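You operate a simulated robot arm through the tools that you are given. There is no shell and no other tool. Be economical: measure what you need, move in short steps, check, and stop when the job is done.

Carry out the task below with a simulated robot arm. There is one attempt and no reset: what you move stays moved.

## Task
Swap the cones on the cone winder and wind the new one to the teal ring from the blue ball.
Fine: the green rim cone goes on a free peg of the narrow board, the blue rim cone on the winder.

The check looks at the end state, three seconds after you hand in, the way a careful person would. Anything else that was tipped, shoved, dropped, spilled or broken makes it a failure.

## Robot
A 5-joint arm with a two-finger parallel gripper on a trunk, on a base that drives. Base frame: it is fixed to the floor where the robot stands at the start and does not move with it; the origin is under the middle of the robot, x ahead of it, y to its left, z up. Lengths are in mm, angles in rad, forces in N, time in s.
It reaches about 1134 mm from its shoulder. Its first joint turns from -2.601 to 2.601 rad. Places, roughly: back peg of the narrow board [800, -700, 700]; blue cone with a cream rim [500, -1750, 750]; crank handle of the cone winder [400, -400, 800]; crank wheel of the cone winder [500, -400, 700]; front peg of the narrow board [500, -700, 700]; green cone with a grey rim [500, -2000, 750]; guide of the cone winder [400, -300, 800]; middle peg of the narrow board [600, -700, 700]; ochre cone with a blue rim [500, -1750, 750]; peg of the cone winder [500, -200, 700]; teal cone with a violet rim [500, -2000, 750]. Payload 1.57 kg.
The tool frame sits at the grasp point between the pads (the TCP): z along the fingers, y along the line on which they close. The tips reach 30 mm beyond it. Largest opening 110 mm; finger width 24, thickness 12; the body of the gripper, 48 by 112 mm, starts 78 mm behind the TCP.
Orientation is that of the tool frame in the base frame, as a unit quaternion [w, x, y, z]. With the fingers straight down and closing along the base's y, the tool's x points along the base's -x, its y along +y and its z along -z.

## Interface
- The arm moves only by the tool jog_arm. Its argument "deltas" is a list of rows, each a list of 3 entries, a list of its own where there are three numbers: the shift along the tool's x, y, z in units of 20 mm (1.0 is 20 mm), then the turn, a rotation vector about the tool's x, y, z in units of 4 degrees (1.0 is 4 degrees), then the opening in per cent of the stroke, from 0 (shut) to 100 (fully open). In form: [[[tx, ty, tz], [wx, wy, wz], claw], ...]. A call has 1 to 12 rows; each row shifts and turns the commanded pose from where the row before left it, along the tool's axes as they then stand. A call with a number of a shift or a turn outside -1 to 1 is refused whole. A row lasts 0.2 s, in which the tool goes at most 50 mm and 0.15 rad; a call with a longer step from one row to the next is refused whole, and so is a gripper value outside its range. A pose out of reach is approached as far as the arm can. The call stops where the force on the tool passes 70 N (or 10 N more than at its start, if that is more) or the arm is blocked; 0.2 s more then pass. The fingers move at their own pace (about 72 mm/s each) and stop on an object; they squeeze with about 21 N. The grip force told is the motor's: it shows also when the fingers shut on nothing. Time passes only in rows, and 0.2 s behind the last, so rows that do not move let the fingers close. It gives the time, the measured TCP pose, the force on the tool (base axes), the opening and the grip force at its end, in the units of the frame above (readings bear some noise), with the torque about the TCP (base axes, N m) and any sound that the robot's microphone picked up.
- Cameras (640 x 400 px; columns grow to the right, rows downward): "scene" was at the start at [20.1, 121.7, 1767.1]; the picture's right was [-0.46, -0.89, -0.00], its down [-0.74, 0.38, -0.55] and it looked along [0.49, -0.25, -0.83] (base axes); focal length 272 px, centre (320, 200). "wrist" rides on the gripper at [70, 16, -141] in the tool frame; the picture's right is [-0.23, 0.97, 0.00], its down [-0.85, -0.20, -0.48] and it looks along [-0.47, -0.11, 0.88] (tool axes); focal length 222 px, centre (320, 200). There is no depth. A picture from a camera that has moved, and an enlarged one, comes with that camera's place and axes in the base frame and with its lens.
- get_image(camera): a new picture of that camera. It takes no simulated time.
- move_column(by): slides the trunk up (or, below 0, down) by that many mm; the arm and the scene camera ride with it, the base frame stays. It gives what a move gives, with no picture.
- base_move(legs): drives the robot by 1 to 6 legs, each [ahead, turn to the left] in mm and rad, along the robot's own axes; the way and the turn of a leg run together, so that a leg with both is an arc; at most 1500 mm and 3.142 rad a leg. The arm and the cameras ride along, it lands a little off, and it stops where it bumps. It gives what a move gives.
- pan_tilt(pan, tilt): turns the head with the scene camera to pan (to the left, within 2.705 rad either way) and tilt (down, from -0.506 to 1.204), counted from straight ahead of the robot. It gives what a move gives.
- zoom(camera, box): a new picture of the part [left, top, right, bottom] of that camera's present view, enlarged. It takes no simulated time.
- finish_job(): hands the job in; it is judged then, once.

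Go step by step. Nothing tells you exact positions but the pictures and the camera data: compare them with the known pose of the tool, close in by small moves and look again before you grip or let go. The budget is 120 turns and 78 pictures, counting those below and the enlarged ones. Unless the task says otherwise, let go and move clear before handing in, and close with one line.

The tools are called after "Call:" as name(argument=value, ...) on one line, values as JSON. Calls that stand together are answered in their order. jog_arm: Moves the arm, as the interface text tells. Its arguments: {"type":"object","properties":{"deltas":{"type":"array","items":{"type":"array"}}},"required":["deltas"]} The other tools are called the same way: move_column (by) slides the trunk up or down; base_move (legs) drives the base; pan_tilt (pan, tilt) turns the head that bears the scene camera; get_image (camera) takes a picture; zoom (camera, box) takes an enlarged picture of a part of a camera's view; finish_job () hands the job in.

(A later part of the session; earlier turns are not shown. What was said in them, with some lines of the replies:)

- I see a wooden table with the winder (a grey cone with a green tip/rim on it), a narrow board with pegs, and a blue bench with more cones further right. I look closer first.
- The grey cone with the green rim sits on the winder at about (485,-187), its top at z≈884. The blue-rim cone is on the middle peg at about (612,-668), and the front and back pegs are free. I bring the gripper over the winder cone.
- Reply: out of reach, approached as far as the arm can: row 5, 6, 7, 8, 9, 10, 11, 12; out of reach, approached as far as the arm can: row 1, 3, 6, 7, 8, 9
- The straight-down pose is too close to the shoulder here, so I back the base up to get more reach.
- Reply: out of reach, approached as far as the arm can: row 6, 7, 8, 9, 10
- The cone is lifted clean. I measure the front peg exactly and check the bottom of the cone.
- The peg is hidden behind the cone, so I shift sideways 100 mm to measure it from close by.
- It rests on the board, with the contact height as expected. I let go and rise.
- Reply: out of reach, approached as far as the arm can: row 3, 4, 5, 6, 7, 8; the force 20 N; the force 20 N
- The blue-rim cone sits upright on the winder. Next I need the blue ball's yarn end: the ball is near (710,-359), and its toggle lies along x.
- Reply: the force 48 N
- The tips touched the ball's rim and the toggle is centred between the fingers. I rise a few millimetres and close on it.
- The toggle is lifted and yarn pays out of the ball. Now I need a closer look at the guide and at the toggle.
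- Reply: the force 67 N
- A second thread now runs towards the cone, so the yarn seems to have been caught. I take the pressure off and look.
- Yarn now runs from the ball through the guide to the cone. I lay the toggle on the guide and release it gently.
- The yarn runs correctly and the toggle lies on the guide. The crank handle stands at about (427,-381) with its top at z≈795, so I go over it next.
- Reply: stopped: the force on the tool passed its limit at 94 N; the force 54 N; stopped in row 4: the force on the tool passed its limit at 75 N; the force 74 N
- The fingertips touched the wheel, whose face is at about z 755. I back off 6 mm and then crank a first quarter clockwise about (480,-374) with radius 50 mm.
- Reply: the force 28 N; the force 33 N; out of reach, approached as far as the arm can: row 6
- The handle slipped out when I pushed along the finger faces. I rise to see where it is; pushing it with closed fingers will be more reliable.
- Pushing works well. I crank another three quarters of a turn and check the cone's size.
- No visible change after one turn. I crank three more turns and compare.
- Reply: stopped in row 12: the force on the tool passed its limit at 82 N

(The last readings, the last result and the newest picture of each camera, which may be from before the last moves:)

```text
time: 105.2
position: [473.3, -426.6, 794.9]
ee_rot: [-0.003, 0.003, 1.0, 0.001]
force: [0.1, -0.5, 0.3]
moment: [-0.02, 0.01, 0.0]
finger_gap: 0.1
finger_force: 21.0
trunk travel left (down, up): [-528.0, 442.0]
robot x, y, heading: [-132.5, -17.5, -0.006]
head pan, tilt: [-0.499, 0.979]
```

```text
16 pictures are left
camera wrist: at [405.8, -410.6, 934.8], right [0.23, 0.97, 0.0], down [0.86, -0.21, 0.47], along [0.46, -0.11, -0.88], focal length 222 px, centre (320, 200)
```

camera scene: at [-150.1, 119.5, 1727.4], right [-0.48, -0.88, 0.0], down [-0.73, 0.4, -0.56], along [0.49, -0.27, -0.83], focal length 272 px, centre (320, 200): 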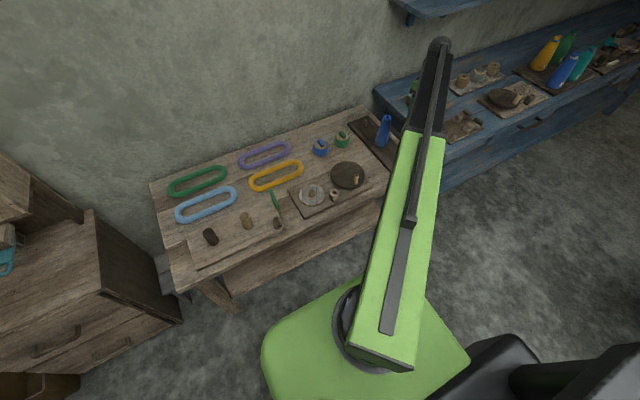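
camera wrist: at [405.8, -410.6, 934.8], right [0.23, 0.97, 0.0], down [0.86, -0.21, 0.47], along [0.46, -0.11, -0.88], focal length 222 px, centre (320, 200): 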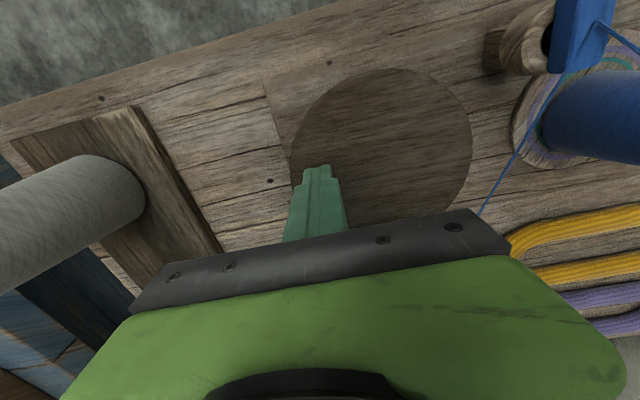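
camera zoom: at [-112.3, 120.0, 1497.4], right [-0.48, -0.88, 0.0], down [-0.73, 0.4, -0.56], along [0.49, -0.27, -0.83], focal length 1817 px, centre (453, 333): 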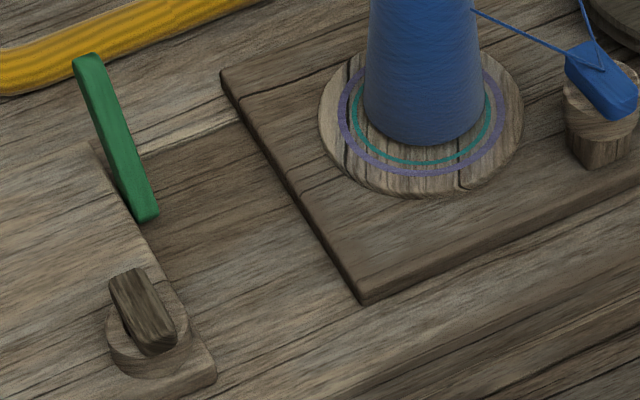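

The handle is hidden beyond the gripper. My circle was about 5 to 10 mm off; a refit gives centre (485,-376) and radius 57, so I restart from the near side with those values.

Call:
jog_arm(deltas=[[[0.755, 0.843, 0], [0, 0, 0], 0], [[0.755, 0.843, 0], [0, 0, 0], 0], [[0.755, 0.843, 0], [0, 0, 0], 0], [[0, 0, 0], [0, 0, 0], 0]])

Call:
jog_arm(deltas=[[[-0.172, 0.975, 0], [0, 0, 0], 0], [[-0.495, 0.857, 0], [0, 0, 0], 0], [[-0.758, 0.636, 0], [0, 0, 0], 0], [[-0.93, 0.339, 0], [0, 0, 0], 0], [[-0.99, 0, 0], [0, 0, 0], 0], [[-0.93, -0.339, 0], [0, 0, 0], 0], [[-0.758, -0.636, 0], [0, 0, 0], 0], [[-0.495, -0.857, 0], [0, 0, 0], 0], [[-0.172, -0.975, 0], [0, 0, 0], 0], [[0.172, -0.975, 0], [0, 0, 0], 0], [[0.495, -0.857, 0], [0, 0, 0], 0], [[0.758, -0.636, 0], [0, 0, 0], 0]])

Call:
get_image(camera="wrist")

```text
time: 106.2
position: [431.1, -374.7, 794.2]
ee_rot: [-0.004, 0.003, 1.0, 0.001]
force: [0.1, 1.0, -0.4]
moment: [-0.01, -0.01, 0.0]
finger_gap: 0.0
finger_force: 21.2
trunk travel left (down, up): [-528.0, 442.0]
robot x, y, heading: [-135.5, -18.4, 0.001]
head pan, tilt: [-0.499, 0.979]
```

```text
time: 108.8
position: [516.8, -422.7, 795.2]
ee_rot: [-0.004, 0.002, 1.0, 0.001]
force: [0.1, 0.4, 0.5]
moment: [0.01, -0.01, -0.03]
finger_gap: 0.0
finger_force: 21.3
trunk travel left (down, up): [-528.0, 442.0]
robot x, y, heading: [-130.4, -16.7, 0.004]
head pan, tilt: [-0.499, 0.979]
```

```text
15 pictures are left
camera wrist: at [447.6, -407.7, 934.8], right [0.23, 0.97, 0.0], down [0.86, -0.21, 0.47], along [0.46, -0.11, -0.88], focal length 222 px, centre (320, 200)
```

wrist: 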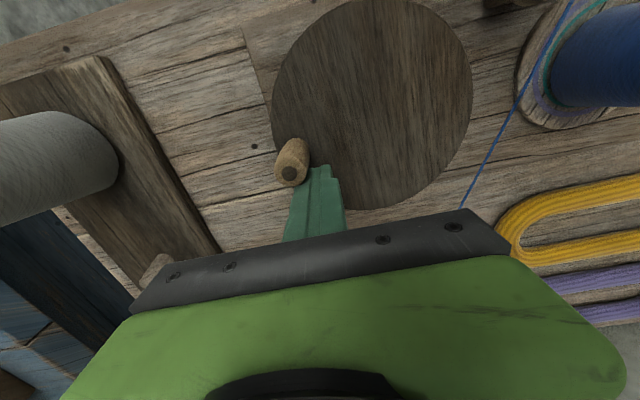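

Pushing again properly. I continue with two turns and compare the cone.

Call:
jog_arm(deltas=[[[0.93, -0.339, 0], [0, 0, 0], 0], [[0.99, 0, 0], [0, 0, 0], 0], [[0.93, 0.339, 0], [0, 0, 0], 0], [[0.758, 0.636, 0], [0, 0, 0], 0], [[0.495, 0.857, 0], [0, 0, 0], 0], [[0.172, 0.975, 0], [0, 0, 0], 0], [[-0.172, 0.975, 0], [0, 0, 0], 0], [[-0.495, 0.857, 0], [0, 0, 0], 0], [[-0.758, 0.636, 0], [0, 0, 0], 0], [[-0.93, 0.339, 0], [0, 0, 0], 0], [[-0.99, 0, 0], [0, 0, 0], 0], [[-0.93, -0.339, 0], [0, 0, 0], 0]])

Call:
jog_arm(deltas=[[[-0.758, -0.636, 0], [0, 0, 0], 0], [[-0.495, -0.857, 0], [0, 0, 0], 0], [[-0.172, -0.975, 0], [0, 0, 0], 0], [[0.172, -0.975, 0], [0, 0, 0], 0], [[0.495, -0.857, 0], [0, 0, 0], 0], [[0.758, -0.636, 0], [0, 0, 0], 0], [[0.93, -0.339, 0], [0, 0, 0], 0], [[0.99, 0, 0], [0, 0, 0], 0], [[0.93, 0.339, 0], [0, 0, 0], 0], [[0.758, 0.636, 0], [0, 0, 0], 0], [[0.495, 0.857, 0], [0, 0, 0], 0], [[0.172, 0.975, 0], [0, 0, 0], 0]])

Call:
jog_arm(deltas=[[[-0.172, 0.975, 0], [0, 0, 0], 0], [[-0.495, 0.857, 0], [0, 0, 0], 0], [[-0.758, 0.636, 0], [0, 0, 0], 0], [[-0.93, 0.339, 0], [0, 0, 0], 0], [[-0.99, 0, 0], [0, 0, 0], 0], [[-0.93, -0.339, 0], [0, 0, 0], 0], [[-0.758, -0.636, 0], [0, 0, 0], 0], [[-0.495, -0.857, 0], [0, 0, 0], 0], [[-0.172, -0.975, 0], [0, 0, 0], 0], [[0.172, -0.975, 0], [0, 0, 0], 0], [[0.495, -0.857, 0], [0, 0, 0], 0], [[0.758, -0.636, 0], [0, 0, 0], 0]])

Call:
zoom(camera="scene", box=[280, 120, 340, 180])

```text
time: 111.4
position: [515.3, -322.5, 793.9]
ee_rot: [-0.003, 0.003, 1.0, 0.001]
force: [0.9, 0.1, -0.1]
moment: [0.0, 0.03, -0.02]
finger_gap: 0.0
finger_force: 21.1
trunk travel left (down, up): [-528.0, 442.0]
robot x, y, heading: [-132.1, -15.5, -0.002]
head pan, tilt: [-0.499, 0.979]
```

```text
time: 114.0
position: [429.7, -372.1, 794.9]
ee_rot: [-0.004, 0.003, 1.0, 0.0]
force: [0.0, -0.3, 0.4]
moment: [0.0, -0.01, 0.0]
finger_gap: 0.2
finger_force: 21.0
trunk travel left (down, up): [-528.0, 442.0]
robot x, y, heading: [-133.2, -14.5, -0.004]
head pan, tilt: [-0.499, 0.979]
```

```text
time: 116.6
position: [516.2, -424.3, 794.6]
ee_rot: [-0.004, 0.003, 1.0, 0.0]
force: [0.8, 0.2, 0.2]
moment: [-0.02, 0.03, 0.01]
finger_gap: 0.0
finger_force: 21.0
trunk travel left (down, up): [-528.0, 442.0]
robot x, y, heading: [-132.3, -16.4, -0.0]
head pan, tilt: [-0.499, 0.979]
```

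```text
6.67 times, centred on (310, 150) of scene
camera zoom: at [-112.2, 120.0, 1497.4], right [-0.48, -0.88, 0.0], down [-0.73, 0.4, -0.56], along [0.49, -0.27, -0.83], focal length 1817 px, centre (387, 533)
```

zoom: 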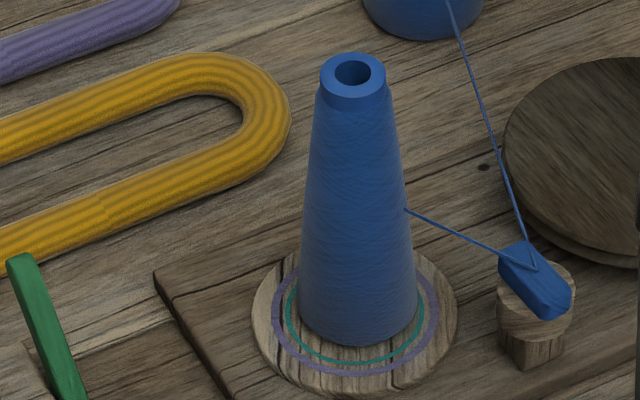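

No measurable growth after about 3.5 clockwise turns, so I take a fine reference of the gap between yarn and teal ring.

Call:
zoom(camera="scene", box=[303, 158, 331, 176])

Call:
get_image(camera="wrist")

```text
16.00 times, centred on (317, 167) of scene
camera zoom: at [-112.2, 120.0, 1497.4], right [-0.48, -0.88, 0.0], down [-0.73, 0.4, -0.56], along [0.49, -0.27, -0.83], focal length 4360 px, centre (368, 728)
```

zoom: 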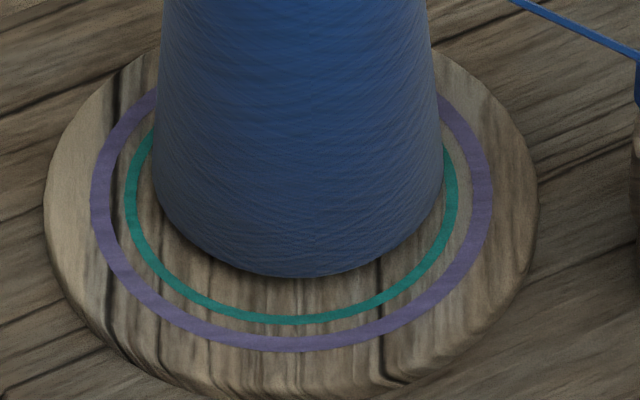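

```text
12 pictures are left
camera wrist: at [447.3, -409.0, 934.8], right [0.23, 0.97, 0.0], down [0.86, -0.21, 0.47], along [0.46, -0.11, -0.88], focal length 222 px, centre (320, 200)
```

wrist: 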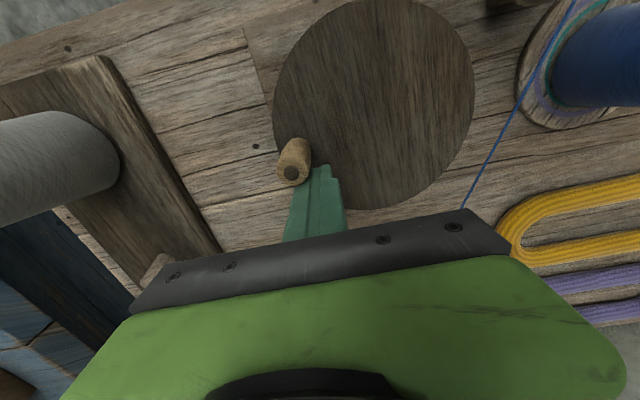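

Now I try the other direction: the same circle reversed, which meets the handle from its other side.

Call:
jog_arm(deltas=[[[-0.758, 0.636, 0], [0, 0, 0], 0], [[-0.495, 0.857, 0], [0, 0, 0], 0], [[-0.172, 0.975, 0], [0, 0, 0], 0], [[0.172, 0.975, 0], [0, 0, 0], 0], [[0.495, 0.857, 0], [0, 0, 0], 0], [[0.758, 0.636, 0], [0, 0, 0], 0], [[0.93, 0.339, 0], [0, 0, 0], 0], [[0.99, 0, 0], [0, 0, 0], 0], [[0.93, -0.339, 0], [0, 0, 0], 0], [[0.758, -0.636, 0], [0, 0, 0], 0], [[0.495, -0.857, 0], [0, 0, 0], 0], [[0.172, -0.975, 0], [0, 0, 0], 0]])

Call:
jog_arm(deltas=[[[-0.172, -0.975, 0], [0, 0, 0], 0], [[-0.495, -0.857, 0], [0, 0, 0], 0], [[-0.758, -0.636, 0], [0, 0, 0], 0], [[-0.93, -0.339, 0], [0, 0, 0], 0], [[-0.99, 0, 0], [0, 0, 0], 0], [[-0.93, 0.339, 0], [0, 0, 0], 0], [[-0.758, 0.636, 0], [0, 0, 0], 0], [[-0.495, 0.857, 0], [0, 0, 0], 0], [[-0.172, 0.975, 0], [0, 0, 0], 0], [[0.172, 0.975, 0], [0, 0, 0], 0], [[0.495, 0.857, 0], [0, 0, 0], 0], [[0.758, 0.636, 0], [0, 0, 0], 0]])

Call:
jog_arm(deltas=[[[0.93, 0.339, 0], [0, 0, 0], 0], [[0.99, 0, 0], [0, 0, 0], 0], [[0.93, -0.339, 0], [0, 0, 0], 0], [[0.758, -0.636, 0], [0, 0, 0], 0], [[0.495, -0.857, 0], [0, 0, 0], 0], [[0.172, -0.975, 0], [0, 0, 0], 0], [[-0.172, -0.975, 0], [0, 0, 0], 0], [[-0.495, -0.857, 0], [0, 0, 0], 0], [[-0.758, -0.636, 0], [0, 0, 0], 0], [[-0.93, -0.339, 0], [0, 0, 0], 0], [[-0.99, 0, 0], [0, 0, 0], 0], [[-0.93, 0.339, 0], [0, 0, 0], 0]])

Call:
zoom(camera="scene", box=[303, 158, 331, 176])

```text
time: 119.2
position: [430.4, -371.4, 794.0]
ee_rot: [-0.003, 0.003, 1.0, 0.001]
force: [-0.2, 0.7, 0.2]
moment: [-0.01, -0.02, 0.02]
finger_gap: 0.1
finger_force: 21.3
trunk travel left (down, up): [-528.0, 442.0]
robot x, y, heading: [-130.0, -15.6, -0.006]
head pan, tilt: [-0.499, 0.979]
```

```text
time: 121.8
position: [515.4, -324.6, 794.3]
ee_rot: [-0.003, 0.003, 1.0, 0.001]
force: [-0.5, -0.1, -0.2]
moment: [0.01, -0.04, 0.0]
finger_gap: 0.0
finger_force: 20.8
trunk travel left (down, up): [-528.0, 442.0]
robot x, y, heading: [-129.0, -19.0, -0.002]
head pan, tilt: [-0.499, 0.979]
```

```text
time: 124.4
position: [515.4, -424.1, 795.3]
ee_rot: [-0.003, 0.003, 1.0, 0.001]
force: [-0.1, 0.5, 0.4]
moment: [0.01, -0.01, -0.01]
finger_gap: 0.1
finger_force: 20.7
trunk travel left (down, up): [-528.0, 442.0]
robot x, y, heading: [-133.6, -15.6, -0.001]
head pan, tilt: [-0.499, 0.979]
```

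```text
16.00 times, centred on (317, 167) of scene
camera zoom: at [-112.2, 120.0, 1497.4], right [-0.48, -0.88, 0.0], down [-0.73, 0.4, -0.56], along [0.49, -0.27, -0.83], focal length 4360 px, centre (368, 728)
```

zoom: 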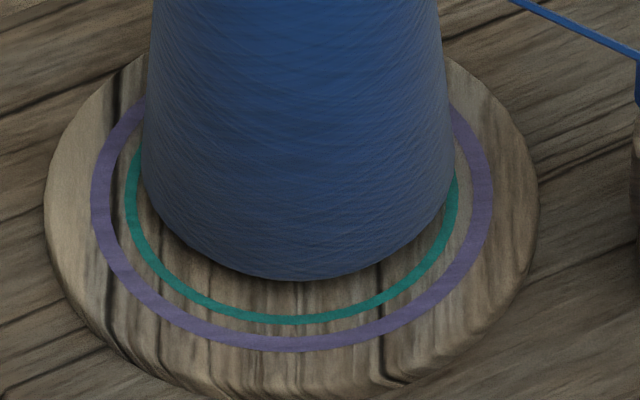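

Counter-clockwise winds: the yarn has grown to just inside the teal ring, at about 35 mm radius against 35 to 37.5 mm for the ring. A little more remains, so I go 120° and check.

Call:
jog_arm(deltas=[[[-0.758, 0.636, 0], [0, 0, 0], 0], [[-0.495, 0.857, 0], [0, 0, 0], 0], [[-0.172, 0.975, 0], [0, 0, 0], 0], [[0.172, 0.975, 0], [0, 0, 0], 0], [[0.495, 0.857, 0], [0, 0, 0], 0], [[0.758, 0.636, 0], [0, 0, 0], 0], [[0, 0, 0], [0, 0, 0], 0]])

Call:
zoom(camera="scene", box=[303, 158, 331, 176])

```text
time: 126.0
position: [517.1, -324.3, 795.4]
ee_rot: [-0.004, 0.002, 1.0, 0.001]
force: [1.0, -0.8, -0.1]
moment: [0.04, -0.01, 0.0]
finger_gap: 0.1
finger_force: 21.0
trunk travel left (down, up): [-528.0, 442.0]
robot x, y, heading: [-134.4, -14.6, 0.001]
head pan, tilt: [-0.499, 0.979]
```

```text
16.00 times, centred on (317, 167) of scene
camera zoom: at [-112.3, 120.1, 1497.4], right [-0.48, -0.88, 0.0], down [-0.73, 0.4, -0.56], along [0.49, -0.27, -0.83], focal length 4360 px, centre (368, 728)
```

zoom: 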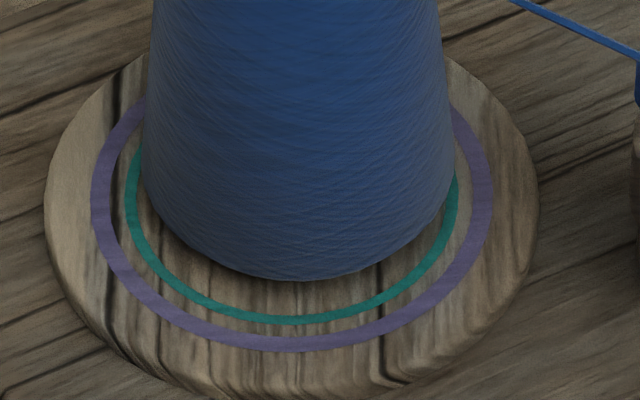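

Call:
get_image(camera="wrist")

```text
9 pictures are left
camera wrist: at [448.8, -309.4, 934.8], right [0.23, 0.97, 0.0], down [0.86, -0.21, 0.47], along [0.46, -0.11, -0.88], focal length 222 px, centre (320, 200)
```

wrist: 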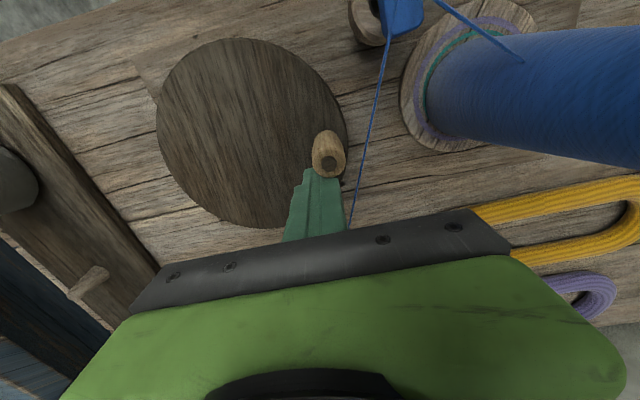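

Call:
jog_arm(deltas=[[[0.93, 0.339, 0], [0, 0, 0], 0], [[0.99, 0, 0], [0, 0, 0], 0], [[0.93, -0.339, 0], [0, 0, 0], 0], [[0.758, -0.636, 0], [0, 0, 0], 0], [[0.495, -0.857, 0], [0, 0, 0], 0], [[0.172, -0.975, 0], [0, 0, 0], 0], [[0, 0, 0], [0, 0, 0], 0]])

Call:
zoom(camera="scene", box=[303, 158, 331, 176])

```text
time: 127.6
position: [430.0, -372.4, 795.8]
ee_rot: [-0.004, 0.002, 1.0, 0.0]
force: [-0.2, -0.2, 0.0]
moment: [0.01, 0.01, -0.02]
finger_gap: 0.1
finger_force: 21.2
trunk travel left (down, up): [-528.0, 442.0]
robot x, y, heading: [-133.9, -18.8, 0.001]
head pan, tilt: [-0.499, 0.979]
```

```text
16.00 times, centred on (317, 167) of scene
camera zoom: at [-112.3, 119.9, 1497.4], right [-0.48, -0.88, 0.0], down [-0.73, 0.4, -0.56], along [0.49, -0.27, -0.83], focal length 4360 px, centre (368, 728)
```

zoom: 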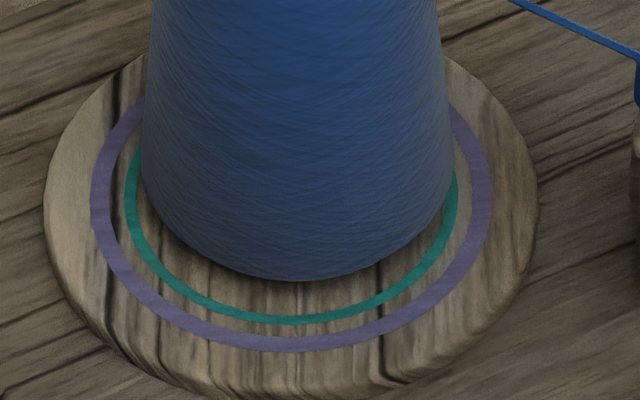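

Call:
jog_arm(deltas=[[[-0.172, -0.975, 0], [0, 0, 0], 0], [[-0.495, -0.857, 0], [0, 0, 0], 0], [[-0.758, -0.636, 0], [0, 0, 0], 0], [[-0.93, -0.339, 0], [0, 0, 0], 0], [[-0.99, 0, 0], [0, 0, 0], 0], [[-0.93, 0.339, 0], [0, 0, 0], 0], [[0, 0, 0], [0, 0, 0], 0]])

Call:
zoom(camera="scene", box=[303, 158, 331, 176])

```text
time: 129.2
position: [514.4, -422.3, 795.6]
ee_rot: [-0.003, 0.003, 1.0, 0.001]
force: [-0.5, -0.3, -0.8]
moment: [0.02, -0.02, -0.02]
finger_gap: 0.0
finger_force: 21.8
trunk travel left (down, up): [-528.0, 442.0]
robot x, y, heading: [-128.3, -13.3, -0.002]
head pan, tilt: [-0.499, 0.979]
```

```text
16.00 times, centred on (317, 167) of scene
camera zoom: at [-112.2, 120.1, 1497.4], right [-0.48, -0.88, 0.0], down [-0.73, 0.4, -0.56], along [0.49, -0.27, -0.83], focal length 4360 px, centre (368, 728)
```

zoom: 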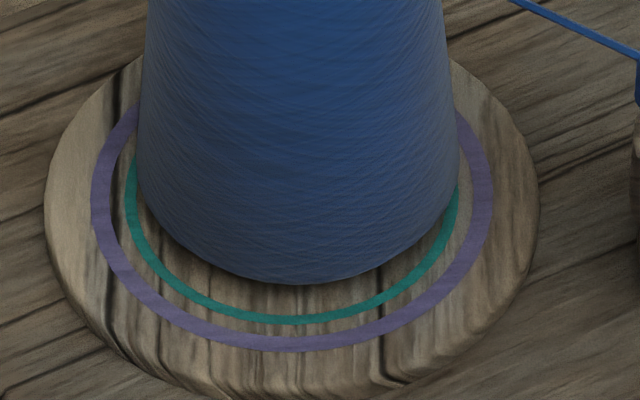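

The yarn edge now matches the centre of the teal ring, about 38 mm for both. I stop cranking, lift straight off and check the whole scene.

Call:
move_column(by=180)

Call:
get_image(camera="wrist")

Call:
zoom(camera="scene", box=[240, 100, 440, 260])

```text
time: 131.2
position: [515.0, -423.6, 975.2]
ee_rot: [-0.002, 0.003, 1.0, 0.001]
force: [-0.4, -0.1, 0.9]
moment: [-0.03, 0.0, 0.0]
finger_gap: 0.4
finger_force: 20.8
trunk travel left (down, up): [-708.0, 262.0]
robot x, y, heading: [-136.6, -12.5, 0.004]
head pan, tilt: [-0.499, 0.979]
```

```text
6 pictures are left
camera wrist: at [447.0, -408.1, 1114.7], right [0.23, 0.97, 0.0], down [0.86, -0.21, 0.47], along [0.46, -0.11, -0.88], focal length 222 px, centre (320, 200)
```

wrist: 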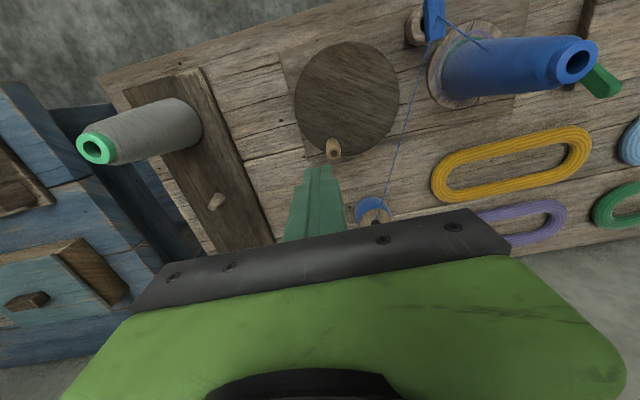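

```text
2.50 times, centred on (340, 180) of scene
camera zoom: at [-112.2, 120.0, 1677.3], right [-0.48, -0.88, 0.0], down [-0.73, 0.4, -0.56], along [0.49, -0.27, -0.83], focal length 681 px, centre (270, 250)
```

zoom: 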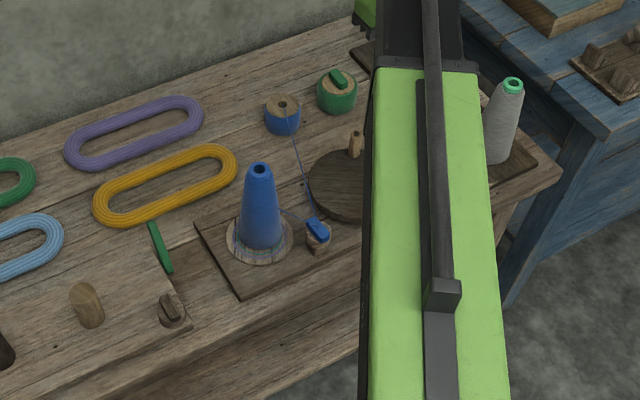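

Call:
zoom(camera="scene", box=[300, 160, 340, 190])

```text
13.33 times, centred on (320, 175) of scene
camera zoom: at [-112.2, 120.0, 1677.3], right [-0.48, -0.88, 0.0], down [-0.73, 0.4, -0.56], along [0.49, -0.27, -0.83], focal length 3634 px, centre (320, 533)
```

zoom: 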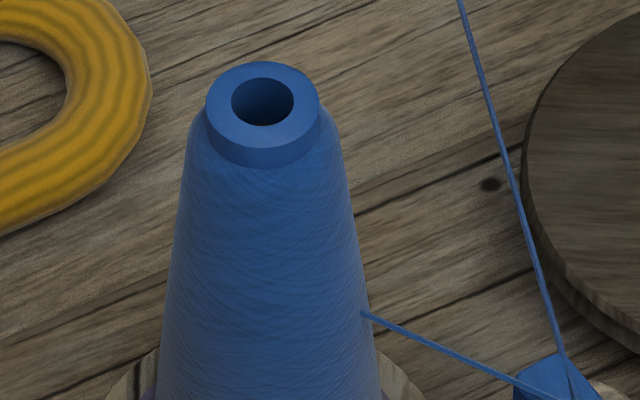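

Call:
zoom(camera="scene", box=[301, 183, 333, 207])

```text
16.00 times, centred on (317, 195) of scene
camera zoom: at [-112.2, 120.0, 1677.3], right [-0.48, -0.88, 0.0], down [-0.73, 0.4, -0.56], along [0.49, -0.27, -0.83], focal length 4360 px, centre (368, 280)
```

zoom: 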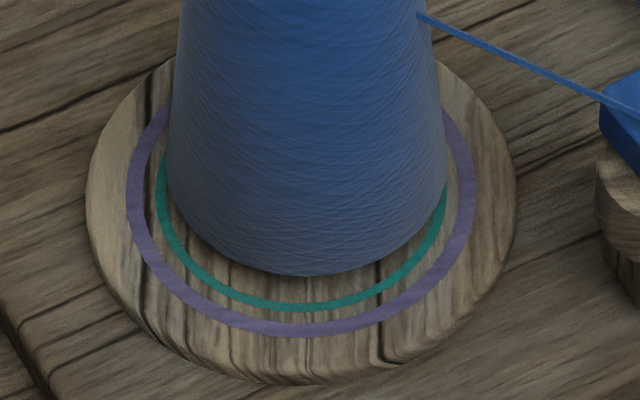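

The yarn stands at the teal ring, the blue-rim cone is on the winder, the green-rim cone is upright on the front peg, and nothing else has moved. The arm is clear, so I hand in.

Call:
finish_job()

```text
The job is handed in.
```

The job is handed in: the green-rim cone is on the front peg of the narrow board, and the blue-rim cone is on the winder, wound from the blue ball to the teal ring.
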